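You operate a simulated robot arm through the tools that you are given. There is no shell and no other tool. Be economical: measure what you need, move in short steps, check, and stop when the job is done.

You run a simulated robot arm. Do the job below in one go: nothing can be reset, and whatever is moved stays where it is left.

## Task
Wipe the crumbs from under the green glass and stand it back on the placemat.
Fine: put the sponge back. Set down upright: what you pick out. What is to be rubbed or washed off counts as gone when no trace of it is left.

The check looks at the end state, three seconds after you hand in, the way a careful person would. Anything else that was tipped, shoved, dropped, spilled or broken makes it a failure.

## Robot
A 6-joint arm with a two-finger parallel gripper, fixed in place. Base frame: the origin is at the foot of the arm, x ahead of it, y to its left, z up; the work surface is at about z = 750. Readings come in mm, degrees, newtons and seconds.
With the tool pointing down near the work surface it reaches from about 180 to 640 mm from the base axis. Its first joint turns from -66.0 to 66.0 degrees. Payload 2.7 kg.
The TCP is the grasp point between the finger pads, 23 mm short of the fingertips. In the tool frame z runs along the fingers and y along their closing line. The gripper opens to 94 mm. The fingers are 38 mm wide and 10 mm thick; the gripper's body (54 by 96 mm) begins 39 mm behind the TCP.
Orientation is told as [roll, pitch, yaw] about the base's x, y, z axes, in that order, counted from this pose: with the fingers straight down and closing along the base's y, the tool's x points along the base's -x, its y along +y and its z along -z.

## Interface
- The arm moves only by the tool servo_tool. Its argument "increments" is a list of rows, each a list of 3 entries, a list of its own where there are three numbers: the shift along the base's x, y, z in mm, then the turn, a rotation vector about the base's x, y, z in degrees, then the gripper command, from -1 (shut) to 1 (fully open), values between in proportion. In form: [[[x, y, z], [wx, wy, wz], jaw], ...]. A call has 1 to 10 rows; each row is the pose to reach, as a shift and turn from the pose commanded when the call began. A row lasts 0.2 s, in which the tool goes at most 50 mm and 8.6 degrees; a call with a longer step from one row to the next is refused whole, and so is a gripper value outside its range. Where a pose cannot be reached the arm comes as near as it can. A force on the tool above 40 N (or 10 N above the force at the start of the call, whichever is more), or a blocked arm, ends the call early, and 0.2 s more pass. The fingers move at their own pace (about 45 mm/s each) and stop on an object; they squeeze with about 44 N. The grip force told is the motor's: it shows also when the fingers shut on nothing. Time passes only in rows, and 0.2 s behind the last, so rows that repeat a pose let the fingers close. The reply holds the time, the measured pose of the TCP, the force on the tool along the base axes, the opening and the grip force, in the units named above and with some noise, with the torque about the TCP (base axes, N m) and any sound that the robot's microphone picked up, and new pictures: "show" is both (left out), scene, wrist or none.
- Cameras (640 x 400 px; columns grow to the right, rows downward): "scene" is fixed at [83.4, -437.3, 1400.8]; the picture's right is [0.71, -0.71, 0.00], its down [-0.42, -0.42, -0.80] and it looks along [0.57, 0.57, -0.60] (base axes); focal length 317 px, centre (320, 200). "wrist" rides on the gripper at [86, 16, -75] in the tool frame; the picture's right is [-0.18, 0.98, 0.00], its down [-0.58, -0.11, -0.81] and it looks along [-0.79, -0.15, 0.59] (tool axes); focal length 243 px, centre (320, 200). There is no depth. A picture from a camera that has moved, and an enlarged one, comes with that camera's place and axes in the base frame and with its lens.
- enlarge(camera, box): a new picture of the part [left, top, right, bottom] of that camera's present view, enlarged. No time passes.
- sign_off(): hands the job in; it is judged then, once.

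Work in short steps. Places have to be worked out from the pictures, the camera data and where the tool is seen: move nearer, look again, correct. Check each grasp and each placing, and mend what went wrong. You have 120 turns and 200 pictures in all, those below and enlarged ones among them. Open the gripper and draw the arm clear of the work before you hand the job in, unless the task says otherwise; then end with one line.

The tools are called after "Request:" as a command line: name --argument value ..., lists and objects as JSON in quotes. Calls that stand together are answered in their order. servo_tool: Moves the arm, as the interface text tells. Its arguments: {"type":"object","properties":{"increments":{"type":"array"},"show":{"type":"string","enum":["both","scene","wrist","none"]}},"required":["increments"]} The other tools are called the same way: enlarge (camera, box) takes an enlarged picture of a part of a camera's view; sign_off () hands the job in.

At the start:

```text
t: 0.0
tcp_pos: [349.4, -56.0, 1060.9]
ee_rot: [0.0, -0.1, 0.0]
force: [0.4, 0.6, 0.3]
moment: [0.01, -0.01, -0.01]
opening: 93.9
gripper_force: 0.0
```

scene: 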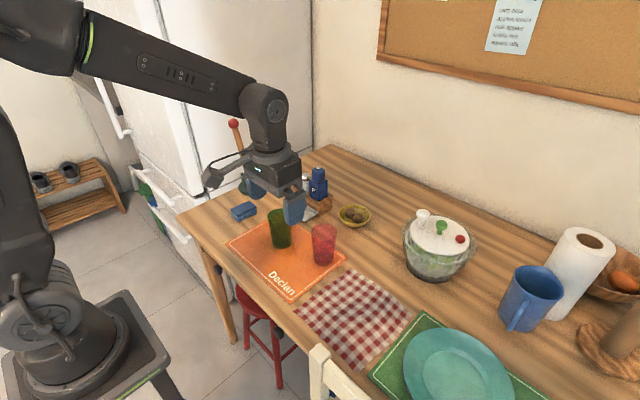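
wrist: 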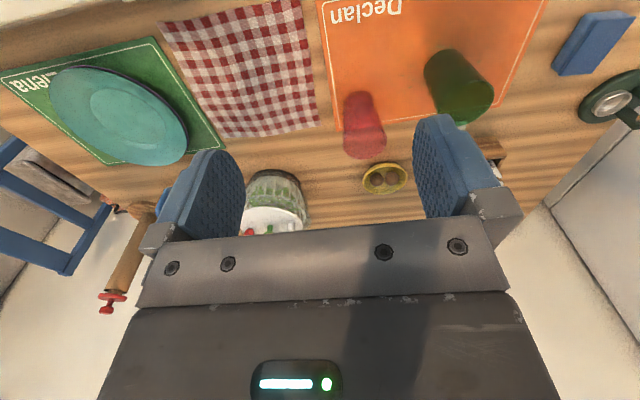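

I take a closer look at the placemat, glass and sponge first.

Request:
enlarge --camera "scene" --box '[180, 160, 380, 310]'

Request:
enlarge --camera "wrist" --box '[310, 0, 640, 200]'

```text
2.67 times, centred on (280, 235) of scene
camera zoom: at [83.4, -437.3, 1400.8], right [0.71, -0.71, 0.0], down [-0.42, -0.42, -0.8], along [0.57, 0.57, -0.6], focal length 845 px, centre (427, 107)
```

zoom: 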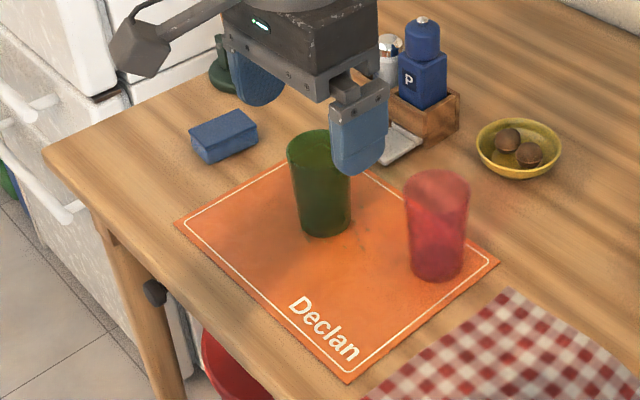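

```text
1.94 times, centred on (475, 100) of wrist
camera zoom: at [263.2, -40.7, 1135.8], right [0.18, 0.98, 0.0], down [0.58, -0.11, 0.81], along [0.79, -0.15, -0.59], focal length 470 px, centre (19, 394)
```

zoom: 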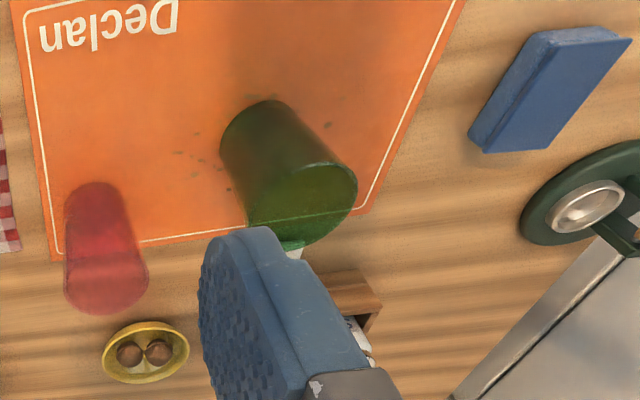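

Estimates: green glass centre about (474,112), rim z≈859; red glass (512,-24); sponge about (467,292); crumbs around the glass within ~60 mm. I move above the green glass, well clear, and look.

Request:
servo_tool --increments '[[[21, 28, -15], [0, 0, 0], 1], [[42, 56, -30], [0, 0, 0], 1], [[63, 84, -45], [0, 0, 0], 1], [[84, 112, -60], [0, 0, 0], 1], [[105, 140, -75], [0, 0, 0], 1], [[125, 168, -90], [0, 0, 0], 1]]'

```text
t: 1.4
tcp_pos: [474.8, 111.6, 971.1]
ee_rot: [0.0, -0.1, 0.0]
force: [-0.4, 0.8, 0.9]
moment: [0.01, 0.02, -0.02]
opening: 94.1
gripper_force: 0.1
camera wrist: at [388.5, 127.8, 1045.6], right [0.18, 0.98, 0.0], down [0.58, -0.11, 0.81], along [0.79, -0.15, -0.59], focal length 243 px, centre (320, 200)
```

scene: 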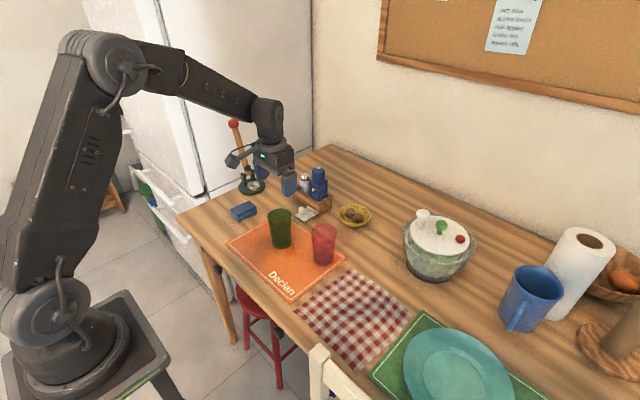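
wrist: 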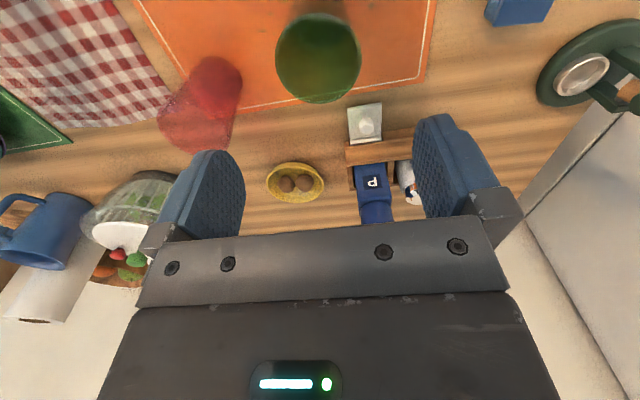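

Request:
enlarge --camera "wrist" --box '[220, 0, 460, 150]'

Request:
enlarge --camera "scene" --box '[220, 160, 360, 300]'

```text
2.67 times, centred on (340, 75) of wrist
camera zoom: at [388.5, 127.8, 1045.6], right [0.18, 0.98, 0.0], down [0.58, -0.11, 0.81], along [0.79, -0.15, -0.59], focal length 647 px, centre (267, 533)
```

zoom: 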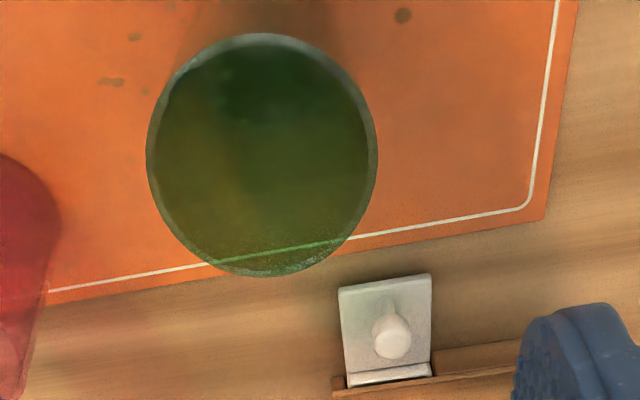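

```text
2.86 times, centred on (290, 230) of scene
camera zoom: at [83.3, -437.3, 1400.8], right [0.71, -0.71, 0.0], down [-0.42, -0.42, -0.8], along [0.57, 0.57, -0.6], focal length 905 px, centre (406, 114)
```

zoom: 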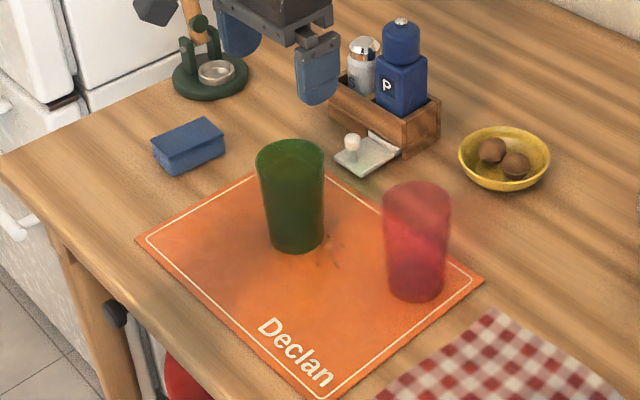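

Rim centre looks to be about (470,109). I descend to just above the rim and check alignment.

Request:
servo_tool --increments '[[[-4, -2, -40], [0, 0, 0], 1], [[-4, -2, -75], [0, 0, 0], 1], [[-4, -2, -85], [0, 0, 0], 1]]'

Request:
enlarge --camera "scene" --box '[220, 160, 360, 300]'

```text
t: 2.2
tcp_pos: [470.0, 110.0, 886.6]
ee_rot: [0.0, -0.1, 0.0]
force: [0.0, 0.6, 0.0]
moment: [-0.02, -0.01, 0.0]
opening: 94.0
gripper_force: 0.0
camera wrist: at [384.4, 125.5, 960.4], right [0.18, 0.98, 0.0], down [0.58, -0.11, 0.81], along [0.79, -0.15, -0.59], focal length 243 px, centre (320, 200)
```

scene: 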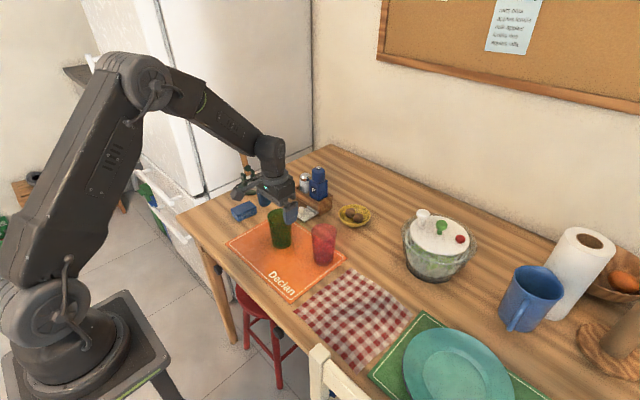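
wrist: 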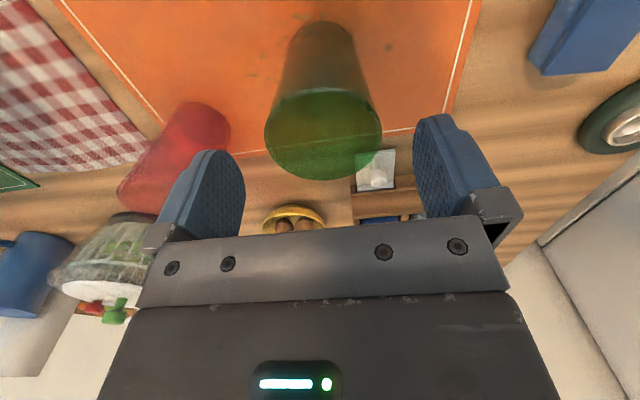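

```text
2.86 times, centred on (290, 230) of scene
camera zoom: at [83.4, -437.3, 1400.8], right [0.71, -0.71, 0.0], down [-0.42, -0.42, -0.8], along [0.57, 0.57, -0.6], focal length 905 px, centre (406, 114)
```

zoom: 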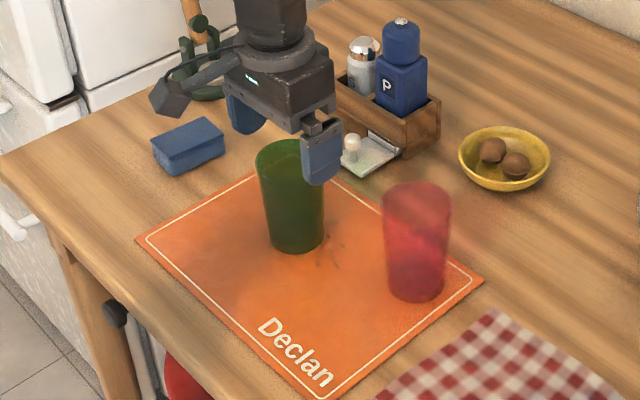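

Centre agrees at ≈(471,111). Descend to z≈828 with the fingers straddling the glass, then close.

Request:
servo_tool --increments '[[[1, 1, -30], [0, 0, 0], 1], [[1, 1, -50], [0, 0, 0], 1], [[1, 1, -58], [0, 0, 0], 1], [[1, 1, -58], [0, 0, 0], 1]]'

```text
t: 3.2
tcp_pos: [472.0, 109.9, 828.0]
ee_rot: [0.0, -0.2, 0.0]
force: [1.0, -0.2, 0.3]
moment: [0.02, -0.02, -0.04]
opening: 94.0
gripper_force: 0.1
camera wrist: at [385.5, 126.4, 902.2], right [0.18, 0.98, 0.0], down [0.58, -0.11, 0.81], along [0.79, -0.15, -0.59], focal length 243 px, centre (320, 200)
```

scene: 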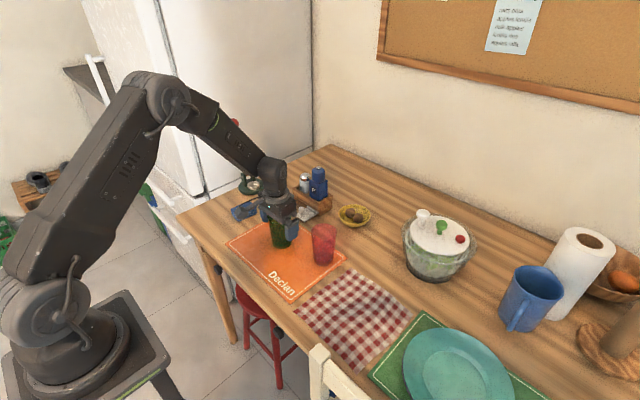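
wrist: 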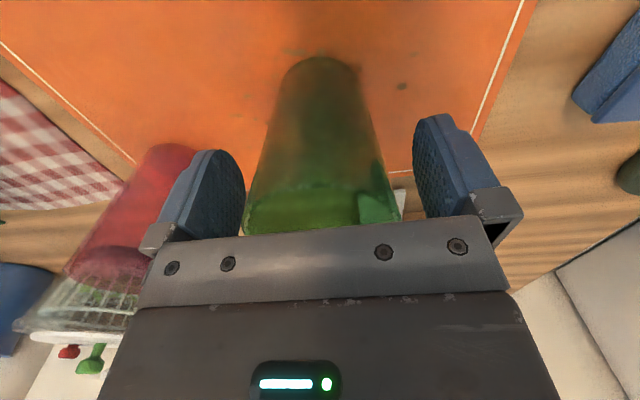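

Glass is between the fingers; close and read the grip.

Request:
servo_tool --increments '[[[1, 1, -58], [0, 0, 0], 0.5], [[1, 1, -58], [0, 0, 0], 0.3], [[1, 1, -58], [0, 0, 0], 0.0], [[1, 1, -58], [0, 0, 0], -0.5], [[1, 1, -58], [0, 0, 0], -1], [[1, 1, -58], [0, 0, 0], -1]]'

```text
refused: row 1 steps farther than a row can; nothing moved
```

Increments count from the current commanded pose, so I close in place.

Request:
servo_tool --increments '[[[0, 0, 0], [0, 0, 0], 0.5], [[0, 0, 0], [0, 0, 0], 0.3], [[0, 0, 0], [0, 0, 0], 0.0], [[0, 0, 0], [0, 0, 0], -0.5], [[0, 0, 0], [0, 0, 0], -1], [[0, 0, 0], [0, 0, 0], -1]]' --show "wrist"

```text
t: 4.6
tcp_pos: [471.3, 109.0, 828.7]
ee_rot: [0.0, -0.1, 0.0]
force: [0.3, 0.6, 0.6]
moment: [-0.02, 0.0, 0.06]
opening: 68.5
gripper_force: 43.8
camera wrist: at [385.4, 126.3, 902.4], right [0.18, 0.98, 0.0], down [0.58, -0.11, 0.81], along [0.79, -0.15, -0.59], focal length 243 px, centre (320, 200)
```

wrist: 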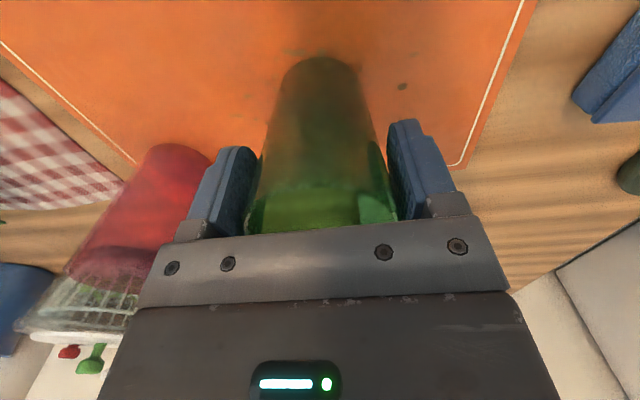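

Gripped at 68.5 mm. Lift straight up 50 mm gently.

Request:
servo_tool --increments '[[[0, 0, 10], [0, 0, 0], -1], [[0, 0, 25], [0, 0, 0], -1], [[0, 0, 40], [0, 0, 0], -1], [[0, 0, 50], [0, 0, 0], -1]]'

Request:
enlarge --camera "scene" --box '[220, 160, 360, 300]'

```text
t: 5.6
tcp_pos: [470.5, 109.5, 878.9]
ee_rot: [0.0, -0.1, 0.0]
force: [0.3, -0.1, -2.8]
moment: [-0.01, 0.0, -0.03]
opening: 68.2
gripper_force: 44.1
camera wrist: at [385.1, 126.7, 952.7], right [0.18, 0.98, 0.0], down [0.58, -0.11, 0.81], along [0.79, -0.15, -0.59], focal length 243 px, centre (320, 200)
```

scene: 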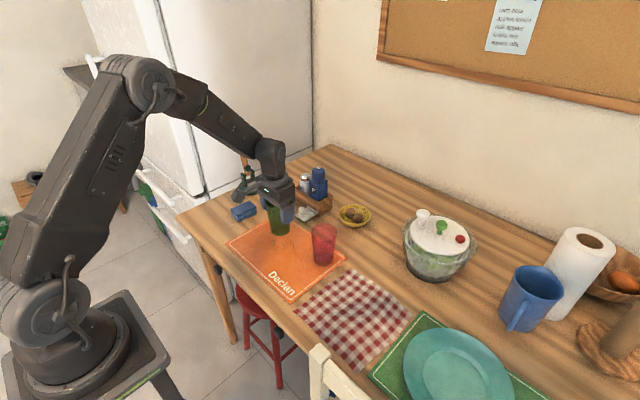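
wrist: 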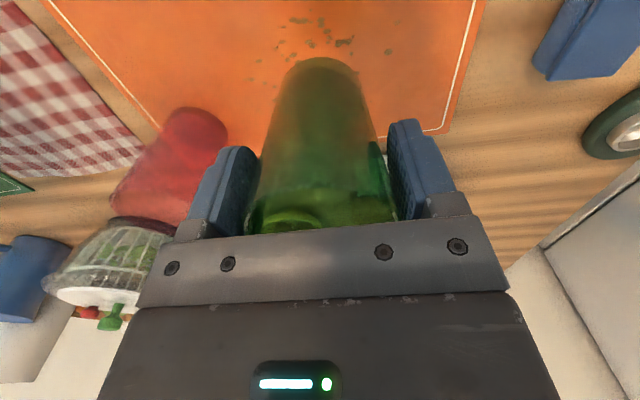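

```text
2.86 times, centred on (290, 230) of scene
camera zoom: at [83.4, -437.3, 1400.8], right [0.71, -0.71, 0.0], down [-0.42, -0.42, -0.8], along [0.57, 0.57, -0.6], focal length 905 px, centre (406, 114)
```

zoom: 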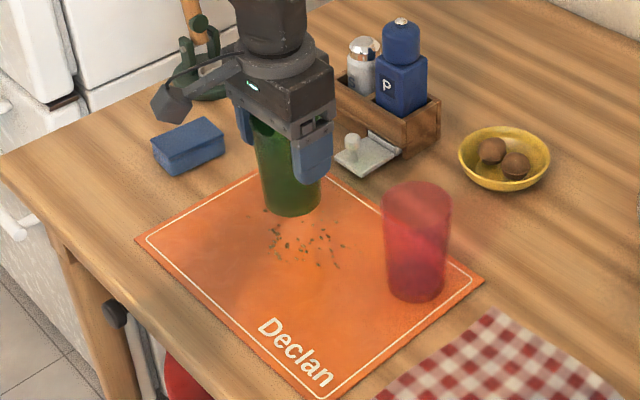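

Lifted cleanly (~2.8 N); the crumbs are visible. I carry the glass to a clean corner of the mat, near (398,-25).

Request:
servo_tool --increments '[[[-18, -30, 0], [0, 0, 0], -1], [[-36, -65, 0], [0, 0, 0], -1], [[-54, -100, 0], [0, 0, 0], -1], [[-73, -134, 0], [0, 0, 0], -1], [[-73, -134, 0], [0, 0, 0], -1], [[-73, -134, -20], [0, 0, 0], -1], [[-73, -134, -38], [0, 0, 0], -1], [[-73, -134, -46], [0, 0, 0], -1]]'

Request:
enlarge --camera "scene" --box '[220, 160, 360, 300]'

```text
t: 7.4
tcp_pos: [399.3, -24.8, 833.2]
ee_rot: [0.0, -0.1, 0.0]
force: [0.3, -0.6, -1.8]
moment: [-0.01, 0.01, -0.01]
opening: 68.1
gripper_force: 43.9
camera wrist: at [312.5, -7.8, 907.2], right [0.18, 0.98, 0.0], down [0.58, -0.11, 0.81], along [0.79, -0.15, -0.59], focal length 243 px, centre (320, 200)
```

scene: 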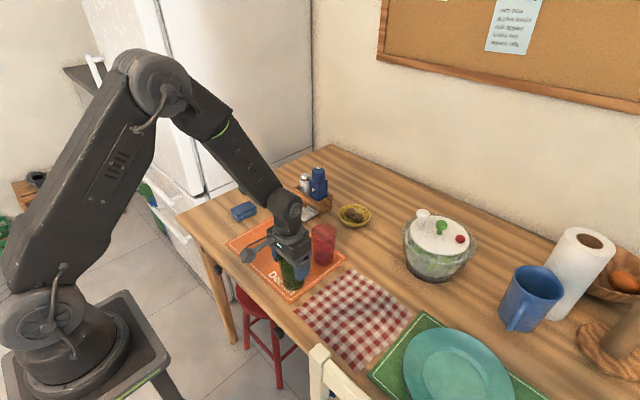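
wrist: 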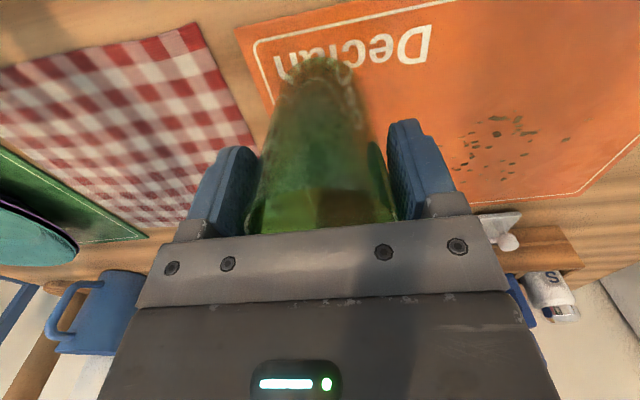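

```text
2.86 times, centred on (290, 230) of scene
camera zoom: at [83.4, -437.3, 1400.8], right [0.71, -0.71, 0.0], down [-0.42, -0.42, -0.8], along [0.57, 0.57, -0.6], focal length 905 px, centre (406, 114)
```

zoom: 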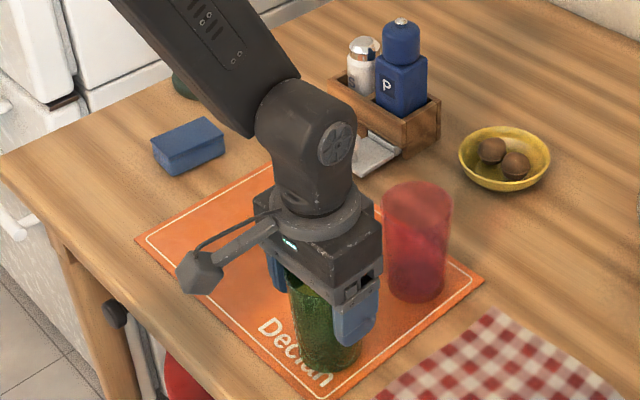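

On the mat and 4–5 mm up. Lower the last bit, then release.

Request:
servo_tool --increments '[[[0, 0, -3], [0, 0, 0], -1], [[0, 0, -4.5], [0, 0, 0], -1], [[0, 0, -4.5], [0, 0, 0], -1]]' --show "none"

```text
t: 8.2
tcp_pos: [399.0, -22.7, 827.9]
ee_rot: [-0.1, 0.0, 0.0]
force: [0.2, -0.3, -0.5]
moment: [-0.02, -0.01, -0.05]
opening: 68.3
gripper_force: 44.0
```

Force has gone from about −2.8 N to −0.5 N, so the glass is resting. Open slowly and rise.

Request:
servo_tool --increments '[[[0, 0, 0], [0, 0, 0], 0.6], [[0, 0, 0], [0, 0, 0], 0.8], [[0, 0, 0], [0, 0, 0], 1], [[0, 0, 0], [0, 0, 0], 1], [[0, 0, 40], [0, 0, 0], 1], [[0, 0, 85], [0, 0, 0], 1], [[0, 0, 130], [0, 0, 0], 1]]'

Request:
enlarge --camera "wrist" --box '[240, 0, 640, 250]'

```text
t: 9.8
tcp_pos: [397.7, -23.4, 958.0]
ee_rot: [0.1, -0.1, 0.0]
force: [0.4, -0.7, -0.6]
moment: [-0.01, -0.02, 0.01]
opening: 94.3
gripper_force: 0.0
camera wrist: at [311.5, -8.3, 1033.3], right [0.18, 0.98, 0.0], down [0.58, -0.11, 0.81], along [0.79, -0.15, -0.59], focal length 243 px, centre (320, 200)
```

scene: 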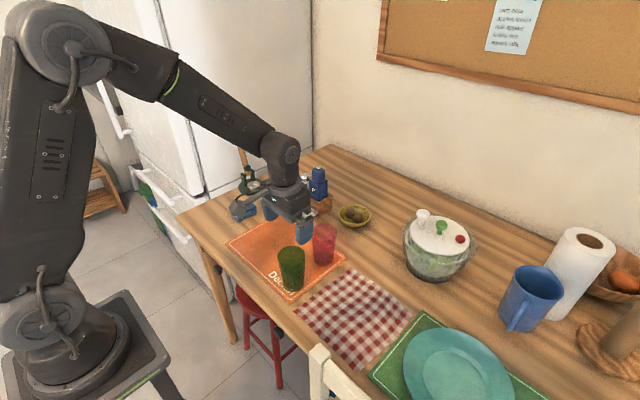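
wrist: 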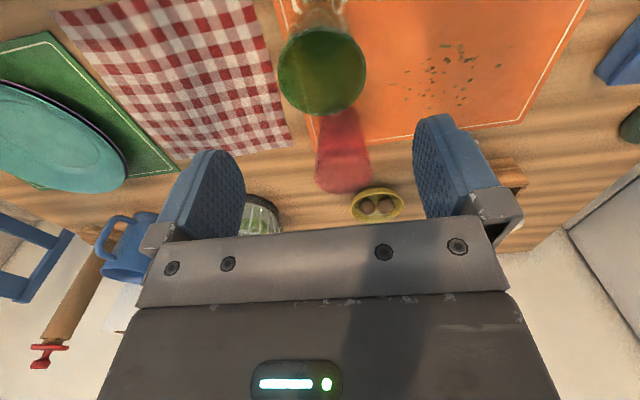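

```text
1.60 times, centred on (440, 125) of wrist
camera zoom: at [311.5, -8.3, 1033.3], right [0.18, 0.98, 0.0], down [0.58, -0.11, 0.81], along [0.79, -0.15, -0.59], focal length 388 px, centre (128, 320)
```

zoom: 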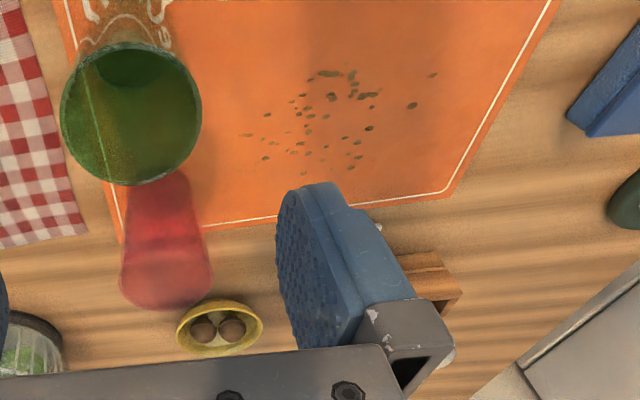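

Glass stands well. Crumbs span roughly x 440–517, y 46–166. Now go over toward the sponge for a good look at its pose.

Request:
servo_tool --increments '[[[4, 45, 0], [0, 0, 0], 1], [[8, 90, 0], [0, 0, 0], 1], [[12, 135, 0], [0, 0, 0], 1], [[16, 180, 0], [0, 0, 0], 1], [[20, 225, 0], [0, 0, 0], 1], [[22, 265, 0], [0, 0, 0], 1], [[22, 290, 0], [0, 0, 0], 1]]'

Request:
enlarge --camera "scene" --box '[200, 160, 320, 260]'

```text
t: 11.4
tcp_pos: [420.2, 266.8, 957.5]
ee_rot: [0.0, 0.0, -0.1]
force: [0.0, 0.5, 0.6]
moment: [-0.02, 0.01, -0.01]
opening: 94.0
gripper_force: 0.1
camera wrist: at [333.6, 283.2, 1032.1], right [0.18, 0.98, 0.0], down [0.58, -0.11, 0.81], along [0.79, -0.15, -0.59], focal length 243 px, centre (320, 200)
```

scene: 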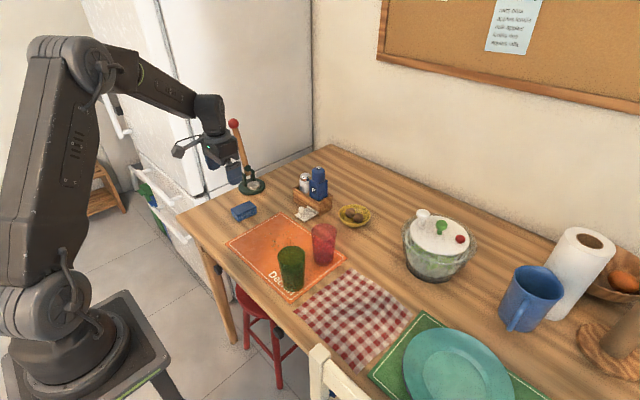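
wrist: 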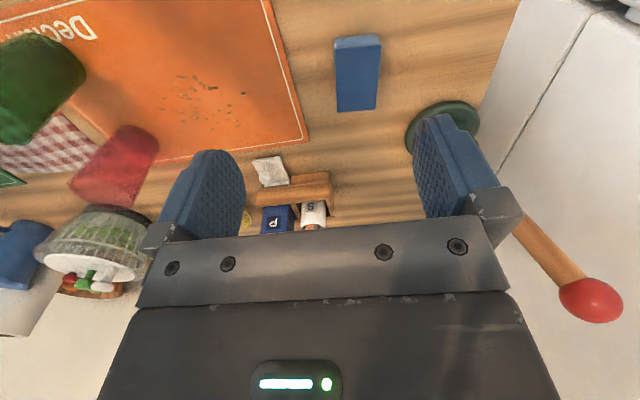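

```text
4.00 times, centred on (260, 210) of scene
camera zoom: at [83.4, -437.3, 1400.8], right [0.71, -0.71, 0.0], down [-0.42, -0.42, -0.8], along [0.57, 0.57, -0.6], focal length 1267 px, centre (560, 160)
```

zoom: 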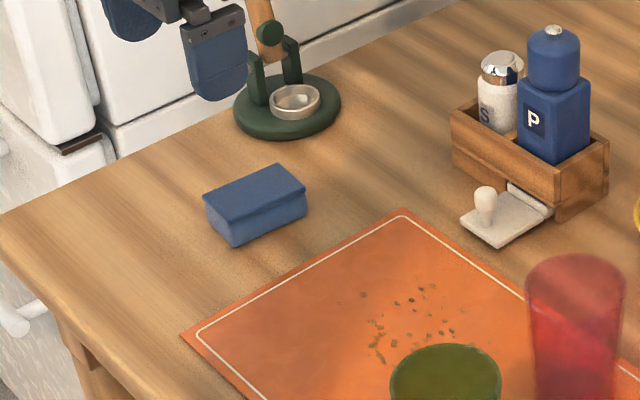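

Request:
enlarge --camera "wrist" --box '[280, 10, 440, 130]'

```text
3.33 times, centred on (360, 70) of wrist
camera zoom: at [333.6, 283.2, 1032.1], right [0.18, 0.98, 0.0], down [0.58, -0.11, 0.81], along [0.79, -0.15, -0.59], focal length 809 px, centre (187, 633)
```

zoom: 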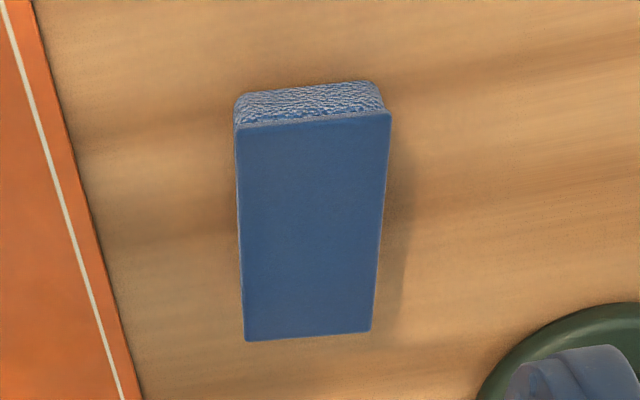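

Sponge centre ≈(471.5,296.5), about 69×43 mm, top z≈779, turned about −5°. I align over it and descend to a checking height.

Request:
servo_tool --increments '[[[25, 15, -20], [0, 0, -5], 1], [[51, 30, -40], [0, 0, -5], 1], [[51, 30, -85], [0, 0, -5], 1], [[51, 30, -120], [0, 0, -5], 1], [[51, 30, -130], [0, 0, -5], 1]]'

Request:
enlarge --camera "scene" --box '[200, 160, 320, 260]'

```text
t: 12.6
tcp_pos: [471.7, 296.2, 827.4]
ee_rot: [0.1, -0.2, -5.0]
force: [0.8, 0.2, 0.1]
moment: [0.0, 0.0, 0.01]
opening: 94.0
gripper_force: 0.1
camera wrist: at [387.3, 320.7, 902.4], right [0.27, 0.96, 0.0], down [0.57, -0.16, 0.81], along [0.78, -0.22, -0.59], focal length 243 px, centre (320, 200)
```

scene: 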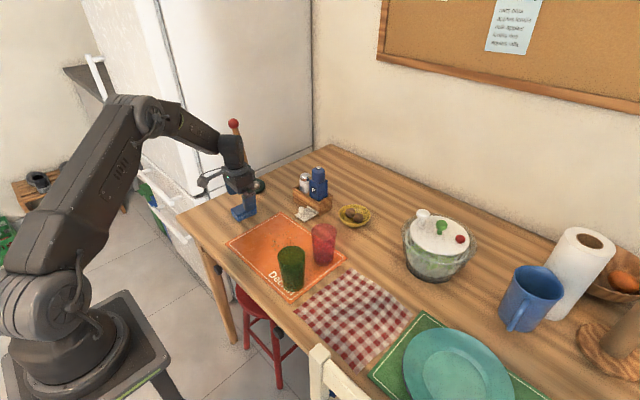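
wrist: 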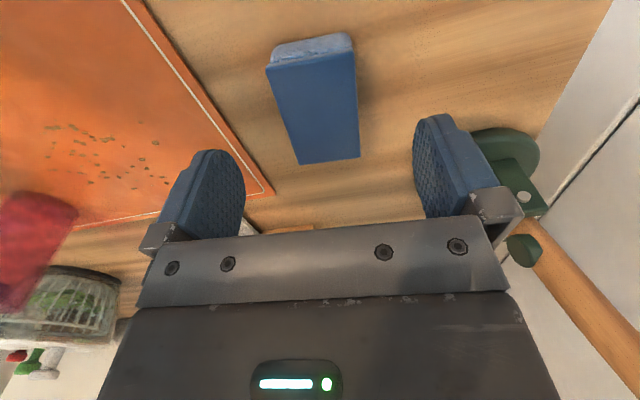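

```text
4.00 times, centred on (260, 210) of scene
camera zoom: at [83.4, -437.3, 1400.8], right [0.71, -0.71, 0.0], down [-0.42, -0.42, -0.8], along [0.57, 0.57, -0.6], focal length 1267 px, centre (560, 160)
```

zoom: 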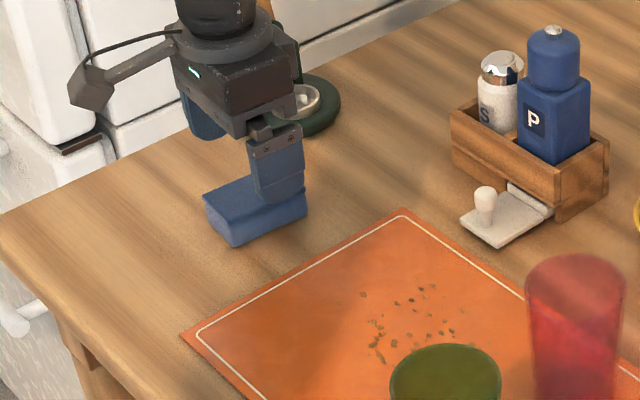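

Alignment holds (centre ≈(473,297), yaw ≈ −6°). Descend to TCP z≈780 and grip.

Request:
servo_tool --increments '[[[1, 1, -25], [0, 0, -1], 1], [[1, 1, -47], [0, 0, -1], 1], [[1, 1, -47], [0, 0, -1], 0.5], [[1, 1, -47], [0, 0, -1], 0], [[1, 1, -47], [0, 0, -1], -0.5], [[1, 1, -47], [0, 0, -1], -1], [[1, 1, -47], [0, 0, -1], -1], [[1, 1, -47], [0, 0, -1], -1]]'

Request:
enlarge --camera "scene" --box '[200, 160, 320, 260]'

```text
t: 14.4
tcp_pos: [471.9, 297.3, 781.3]
ee_rot: [0.0, -0.1, -6.0]
force: [0.2, -0.4, -0.4]
moment: [0.01, 0.04, 0.01]
opening: 43.6
gripper_force: 44.2
camera wrist: at [388.2, 323.4, 855.5], right [0.29, 0.96, 0.0], down [0.57, -0.17, 0.81], along [0.77, -0.23, -0.59], focal length 243 px, centre (320, 200)
```

scene: 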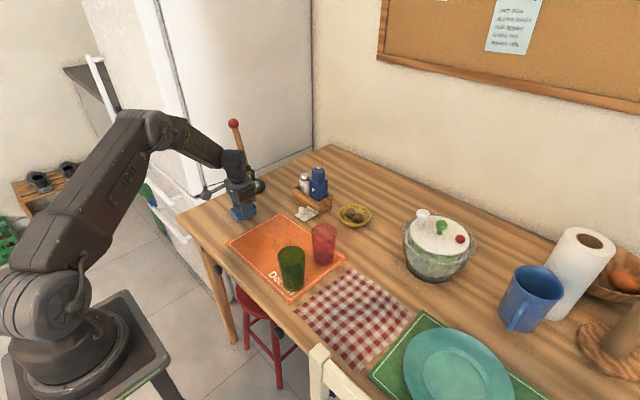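
wrist: 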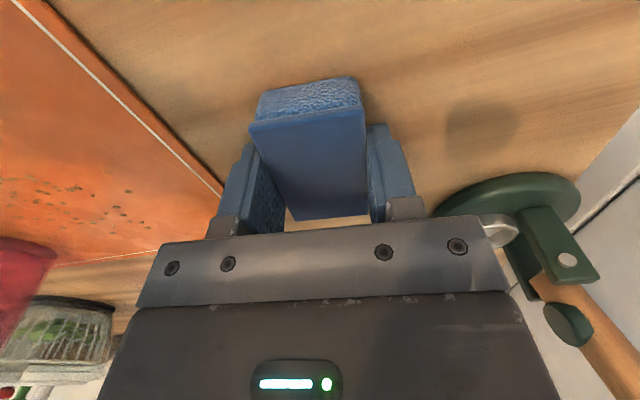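

```text
4.00 times, centred on (260, 210) of scene
camera zoom: at [83.4, -437.3, 1400.8], right [0.71, -0.71, 0.0], down [-0.42, -0.42, -0.8], along [0.57, 0.57, -0.6], focal length 1267 px, centre (560, 160)
```

zoom: 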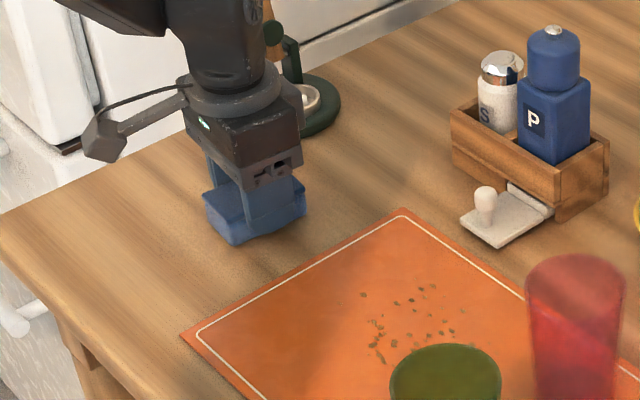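

Sponge is gripped (43.6 mm; pick-up pose (472,297.3,781.3) noted for return). Lift and carry it to above the far side of the crumbs, then approach the mat.

Request:
servo_tool --increments '[[[0, 0, 20], [0, 0, 0], -1], [[0, 0, 40], [0, 0, 0], -1], [[2, -45, 40], [0, 0, 0], -1], [[4, -90, 40], [0, 0, 0], -1], [[6, -137, 40], [0, 0, 0], -1], [[6, -137, 40], [0, 0, 0], -1], [[6, -137, 20], [0, 0, 0], -1], [[6, -137, 8], [0, 0, 0], -1]]'

Request:
enlarge --camera "scene" --box '[220, 170, 340, 270]'

```text
t: 16.2
tcp_pos: [479.5, 160.0, 790.1]
ee_rot: [0.0, -0.2, -6.0]
force: [-0.2, -0.5, 0.2]
moment: [-0.02, -0.02, -0.03]
opening: 43.8
gripper_force: 44.2
camera wrist: at [394.6, 185.1, 863.0], right [0.29, 0.96, 0.0], down [0.56, -0.17, 0.81], along [0.77, -0.23, -0.59], focal length 243 px, centre (320, 200)
```

scene: 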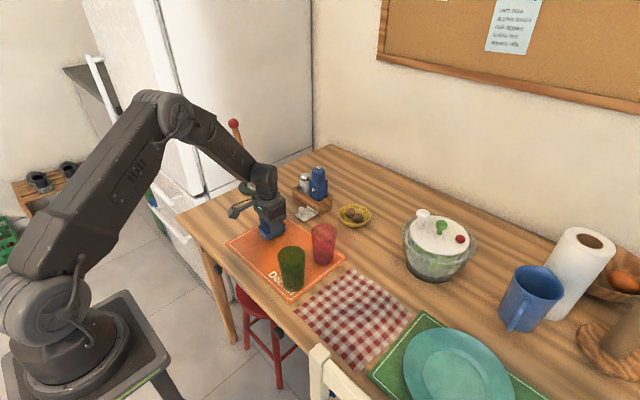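
wrist: 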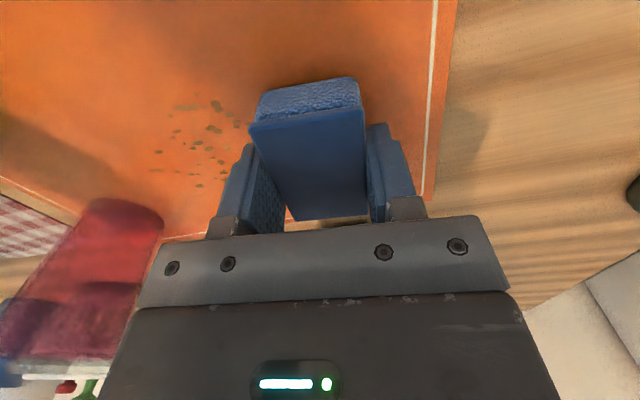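

```text
4.00 times, centred on (280, 220) of scene
camera zoom: at [83.4, -437.3, 1400.8], right [0.71, -0.71, 0.0], down [-0.42, -0.42, -0.8], along [0.57, 0.57, -0.6], focal length 1267 px, centre (480, 120)
```

zoom: 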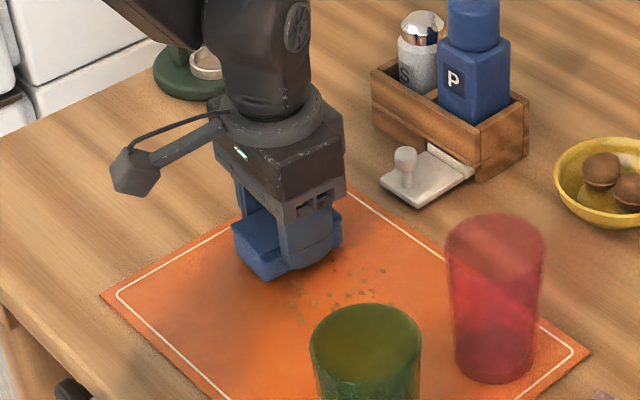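

Sponge hangs just above the mat. Lower in small steps until contact shows.

Request:
servo_tool --increments '[[[0, 0, -3], [0, 0, 0], -1], [[0, 0, -5], [0, 0, 0], -1], [[0, 0, -7], [0, 0, 0], -1], [[0, 0, -8], [0, 0, 0], -1]]' --show "none"

```text
t: 17.4
tcp_pos: [478.6, 160.8, 783.7]
ee_rot: [-0.1, -0.3, -5.9]
force: [-4.0, -1.5, 7.1]
moment: [-0.02, 0.15, -0.04]
opening: 43.6
gripper_force: 44.5
stopped in row 4: the force on the tool passed its limit (the readings are from after the stop); the commanded pose is now the measured one
```

Contact at z≈783.7 with ~7 N, a good rubbing pressure. Stroke at this height, first around y≈160→130.

Request:
servo_tool --increments '[[[-20, 0, 0], [0, 0, 0], -1], [[-30, -5, 0], [0, 0, 0], -1], [[-10, -7, 0], [0, 0, 0], -1], [[10, -10, 0], [0, 0, 0], -1], [[20, -15, 0], [0, 0, 0], -1], [[0, -20, 0], [0, 0, 0], -1], [[-20, -23, 0], [0, 0, 0], -1], [[-30, -27, 0], [0, 0, 0], -1], [[-10, -30, 0], [0, 0, 0], -1], [[10, -32, 0], [0, 0, 0], -1]]' --show "wrist"

```text
t: 19.3
tcp_pos: [453.6, 132.7, 784.2]
ee_rot: [-0.1, 0.3, -5.9]
force: [-2.5, -0.4, 4.7]
moment: [0.04, -0.13, -0.06]
opening: 43.6
gripper_force: 44.3
stopped in row 9: the force on the tool passed its limit (the readings are from after the stop); the commanded pose is now the measured one
camera wrist: at [370.4, 158.4, 859.4], right [0.28, 0.96, 0.0], down [0.57, -0.17, 0.8], along [0.77, -0.23, -0.6], focal length 243 px, centre (320, 200)
```

wrist: 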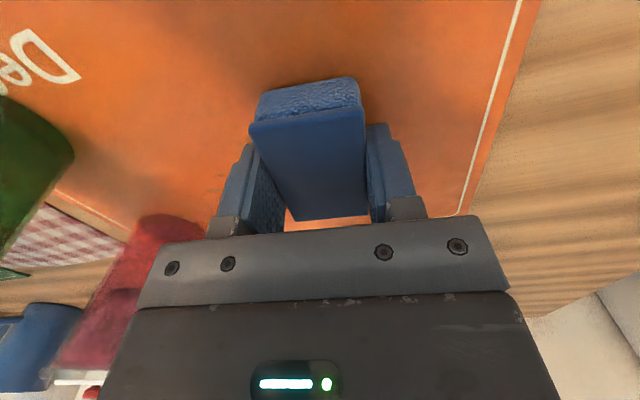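

Force-limited but progressing. Ease the height by 0.4 mm and continue strokes toward y≈95.

Request:
servo_tool --increments '[[[15, 0, 0.4], [0, 0, 0], -1], [[32, -2, 0.4], [0, 0, 0], -1], [[48, -5, 0.4], [0, 0, 0], -1], [[32, -10, 0.4], [0, 0, 0], -1], [[15, -14, 0.4], [0, 0, 0], -1], [[0, -18, 0.4], [0, 0, 0], -1], [[15, -22, 0.4], [0, 0, 0], -1], [[32, -26, 0.4], [0, 0, 0], -1], [[48, -30, 0.4], [0, 0, 0], -1], [[30, -36, 0.4], [0, 0, 0], -1]]' --show "wrist"

```text
t: 21.0
tcp_pos: [469.4, 112.0, 784.3]
ee_rot: [-0.2, 0.9, -5.7]
force: [-1.7, -1.1, 4.4]
moment: [0.01, -0.11, -0.05]
opening: 43.8
gripper_force: 44.7
stopped in row 8: the force on the tool passed its limit (the readings are from after the stop); the commanded pose is now the measured one
camera wrist: at [386.3, 136.7, 860.2], right [0.28, 0.96, -0.01], down [0.58, -0.16, 0.8], along [0.76, -0.23, -0.6], focal length 243 px, centre (320, 200)
```

wrist: 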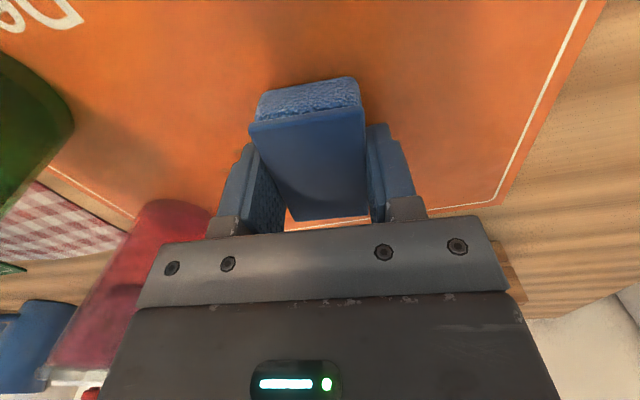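

Crumbs are vanishing where wiped. Lift a little, level the tool, and check the scene.

Request:
servo_tool --increments '[[[0, 0, 10], [0.2, -1, -0.3], -1], [[0, 50, 40], [0.2, -1, -0.3], -1], [[0, 80, 60], [0.2, -1, -0.3], -1]]'

Request:
enlarge --camera "scene" --box '[220, 190, 340, 290]'

Request:
enlarge --camera "wrist" --box '[60, 0, 320, 200]'

```text
refused: row 2 steps farther than a row can; nothing moved
```

```text
4.00 times, centred on (280, 240) of scene
camera zoom: at [83.2, -437.3, 1400.8], right [0.71, -0.71, 0.0], down [-0.42, -0.42, -0.8], along [0.57, 0.57, -0.6], focal length 1267 px, centre (480, 40)
```

zoom: 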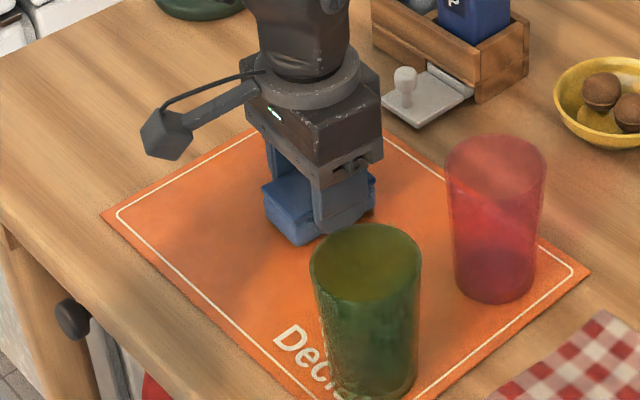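

```text
2.00 times, centred on (190, 100) of wrist
camera zoom: at [386.3, 136.7, 860.2], right [0.28, 0.96, -0.01], down [0.58, -0.16, 0.8], along [0.76, -0.23, -0.6], focal length 485 px, centre (580, 400)
```

zoom: 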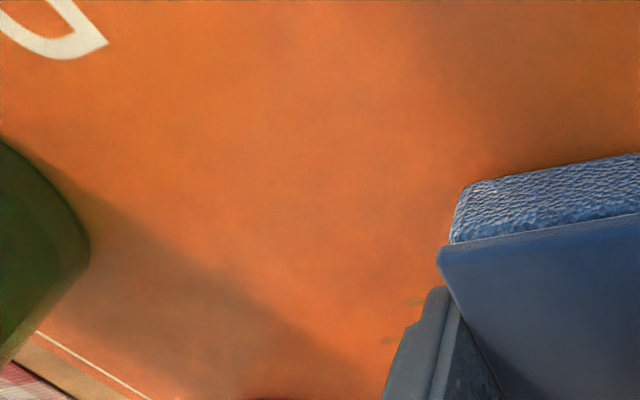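

Refused for step size; repeat with shorter steps.

Request:
servo_tool --increments '[[[0, 0, 10], [0.2, -1, -0.3], -1], [[0, 30, 30], [0.2, -1, -0.3], -1], [[0, 60, 50], [0.2, -1, -0.3], -1], [[0, 90, 60], [0.2, -1, -0.3], -1]]'

Request:
enlarge --camera "scene" --box '[220, 190, 340, 290]'

Request:
enlarge --camera "wrist" --box '[60, 0, 320, 200]'

```text
t: 22.0
tcp_pos: [468.3, 201.8, 843.1]
ee_rot: [0.1, 0.0, -6.0]
force: [-0.6, 0.6, 0.1]
moment: [0.0, -0.01, 0.02]
opening: 43.6
gripper_force: 43.7
camera wrist: at [384.6, 227.7, 917.7], right [0.29, 0.96, 0.0], down [0.57, -0.17, 0.81], along [0.77, -0.23, -0.59], focal length 243 px, centre (320, 200)
```

scene: 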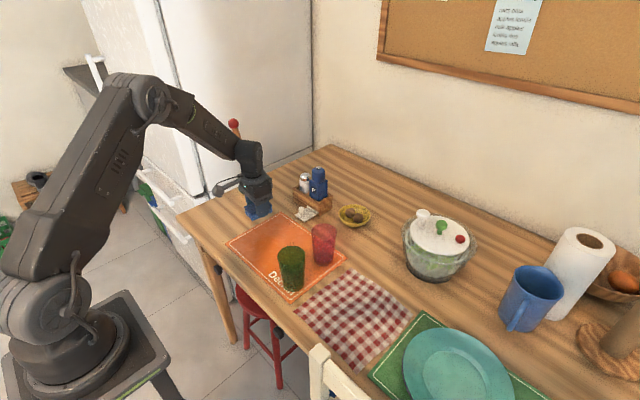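
wrist: 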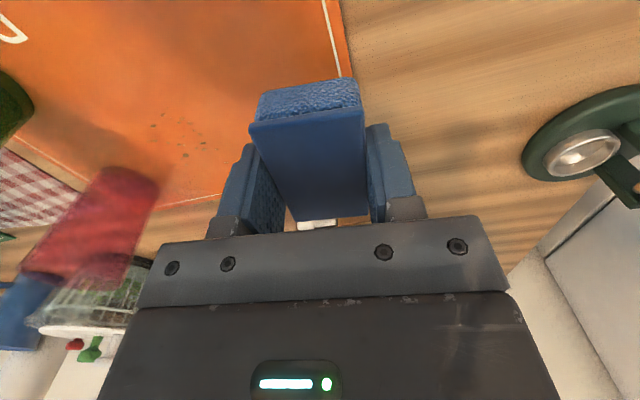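

```text
4.00 times, centred on (280, 240) of scene
camera zoom: at [83.4, -437.3, 1400.8], right [0.71, -0.71, 0.0], down [-0.42, -0.42, -0.8], along [0.57, 0.57, -0.6], focal length 1267 px, centre (480, 40)
```

zoom: 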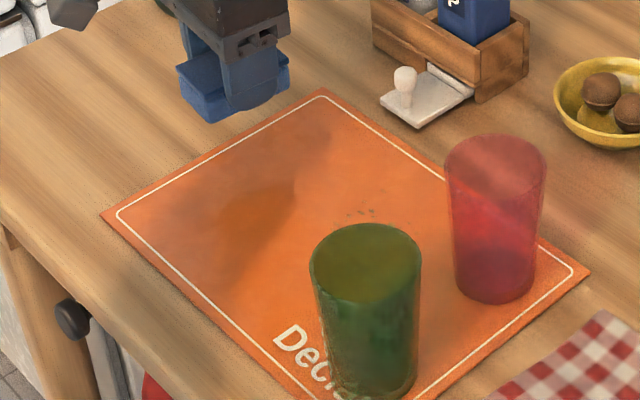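

```text
2.00 times, centred on (190, 100) of wrist
camera zoom: at [384.6, 227.7, 917.7], right [0.29, 0.96, 0.0], down [0.57, -0.17, 0.81], along [0.77, -0.23, -0.59], focal length 485 px, centre (580, 400)
```

zoom: 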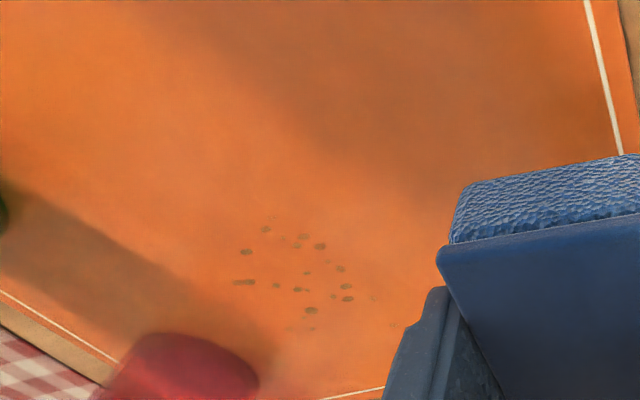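

A cluster remains near x 456–517, y 47–96. With the present yaw the gripper body would pass close to the red glass, so I turn the tool to yaw −90° (camera away from the glasses).

Request:
servo_tool --increments '[[[0, -10, 0], [0, 0, -8.4], -1], [[0, -20, 0], [0, 0, -16.8], -1], [[0, -30, 0], [0, 0, -25.2], -1], [[0, -40, 0], [0, 0, -33.6], -1], [[0, -50, 0], [0, 0, -42], -1], [[0, -60, 0], [0, 0, -50.4], -1], [[0, -60, 0], [0, 0, -58.8], -1], [[0, -60, 0], [0, 0, -67.2], -1], [[0, -60, 0], [0, 0, -75.6], -1], [[0, -60, 0], [0, 0, -84], -1]]'

```text
t: 24.2
tcp_pos: [468.7, 140.5, 844.7]
ee_rot: [0.0, 0.1, -90.0]
force: [0.7, -1.2, -0.5]
moment: [0.01, 0.01, -0.02]
opening: 43.6
gripper_force: 44.0
camera wrist: at [485.8, 228.3, 918.4], right [0.98, -0.19, 0.0], down [-0.11, -0.58, 0.81], along [-0.15, -0.79, -0.59], focal length 243 px, centre (320, 200)
```

scene: 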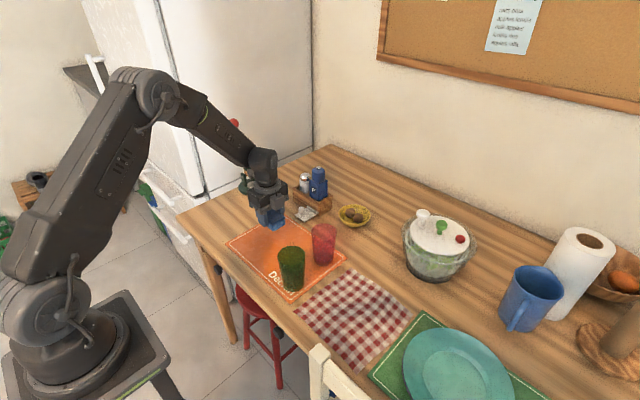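
wrist: 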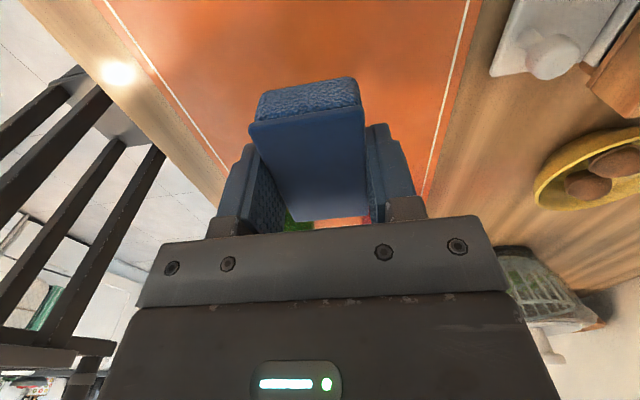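

Turned cleanly. Move to (465,90) and lower until touch.

Request:
servo_tool --increments '[[[-2, -25, -20], [0, 0, 0], -1], [[-4, -50, -40], [0, 0, 0], -1], [[-4, -50, -54], [0, 0, 0], -1], [[-4, -50, -58], [0, 0, 0], -1], [[-4, -50, -60], [0, 0, 0], -1], [[-4, -50, -60.7], [0, 0, 0], -1]]' --show "scene"

Request:
enlarge --camera "scene" --box '[220, 190, 340, 290]'

```text
t: 25.6
tcp_pos: [465.2, 90.9, 784.2]
ee_rot: [0.1, 0.0, -90.0]
force: [-1.3, -4.1, 10.6]
moment: [-0.1, 0.12, 0.0]
opening: 43.7
gripper_force: 44.0
```

scene: 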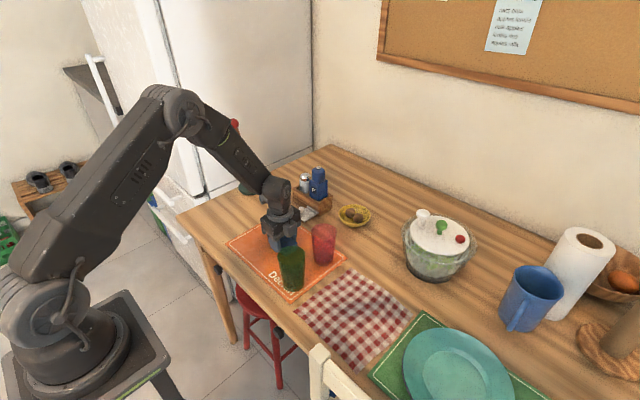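

```text
4.00 times, centred on (280, 240) of scene
camera zoom: at [83.2, -437.4, 1400.8], right [0.71, -0.71, 0.0], down [-0.42, -0.42, -0.8], along [0.57, 0.57, -0.6], focal length 1267 px, centre (480, 40)
```

zoom: 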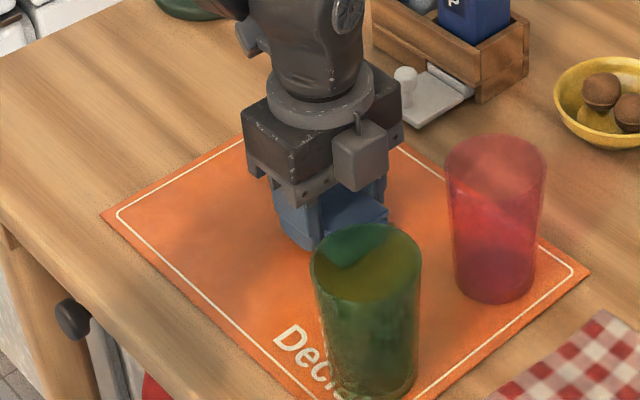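

Touching at ~10 N. Rub back and forth across the remaining cluster.

Request:
servo_tool --increments '[[[0, -12, 0.2], [0, 0, 0], -1], [[0, -22, 0.2], [0, 0, 0], -1], [[12, -20, 0.2], [0, 0, 0], -1], [[14, -5, 0.2], [0, 0, 0], -1], [[22, -5, 0.2], [0, 0, 0], -1], [[24, -20, 0.2], [0, 0, 0], -1], [[36, -20, 0.2], [0, 0, 0], -1], [[38, -5, 0.2], [0, 0, 0], -1], [[48, -5, 0.2], [0, 0, 0], -1], [[50, -20, 0.2], [0, 0, 0], -1]]' --show "none"

```text
t: 26.5
tcp_pos: [474.4, 71.7, 784.8]
ee_rot: [-0.6, -0.2, -90.0]
force: [-4.7, -0.8, 9.2]
moment: [0.17, -0.06, 0.05]
opening: 43.5
gripper_force: 43.9
stopped in row 4: the force on the tool passed its limit (the readings are from after the stop); the commanded pose is now the measured one
```

Stopped by friction again; ease 0.3 mm, re-level, and keep rubbing with slower steps.

Request:
servo_tool --increments '[[[0, 3, 0.2], [0.6, 0.2, 0], -1], [[0, 10, 0.2], [0.6, 0.2, 0], -1], [[8, 12, 0.2], [0.6, 0.2, 0], -1], [[14, 10, 0.2], [0.6, 0.2, 0], -1], [[16, 0, 0.2], [0.6, 0.2, 0], -1], [[24, -2, 0.2], [0.6, 0.2, 0], -1], [[32, 0, 0.2], [0.6, 0.2, 0], -1], [[34, 8, 0.2], [0.6, 0.2, 0], -1], [[36, 14, 0.2], [0.6, 0.2, 0], -1], [[40, 14, 0.2], [0.6, 0.2, 0], -1]]' --show "none"

```text
t: 28.1
tcp_pos: [505.0, 68.8, 783.4]
ee_rot: [-1.1, 0.2, -90.3]
force: [-5.6, -1.1, 9.2]
moment: [-0.08, -0.03, -0.08]
opening: 43.9
gripper_force: 43.8
stopped in row 8: the force on the tool passed its limit (the readings are from after the stop); the commanded pose is now the measured one
```

Request:
servo_tool --increments '[[[0, 0, 1.0], [1.1, -0.2, 0.3], -1], [[2, 8, 0.8], [1.1, -0.2, 0.3], -1], [[4, 16, 0.8], [1.1, -0.2, 0.3], -1], [[6, 24, 0.8], [1.1, -0.2, 0.3], -1], [[0, 26, 0.8], [1.1, -0.2, 0.3], -1], [[-8, 26, 0.8], [1.1, -0.2, 0.3], -1], [[-12, 18, 0.8], [1.1, -0.2, 0.3], -1], [[-12, 10, 0.8], [1.1, -0.2, 0.3], -1]]' --show "none"

```text
t: 29.9
tcp_pos: [494.3, 79.9, 785.1]
ee_rot: [-1.0, 1.2, -89.9]
force: [0.5, 6.0, 8.8]
moment: [-0.14, -0.2, 0.13]
opening: 43.9
gripper_force: 44.6
```

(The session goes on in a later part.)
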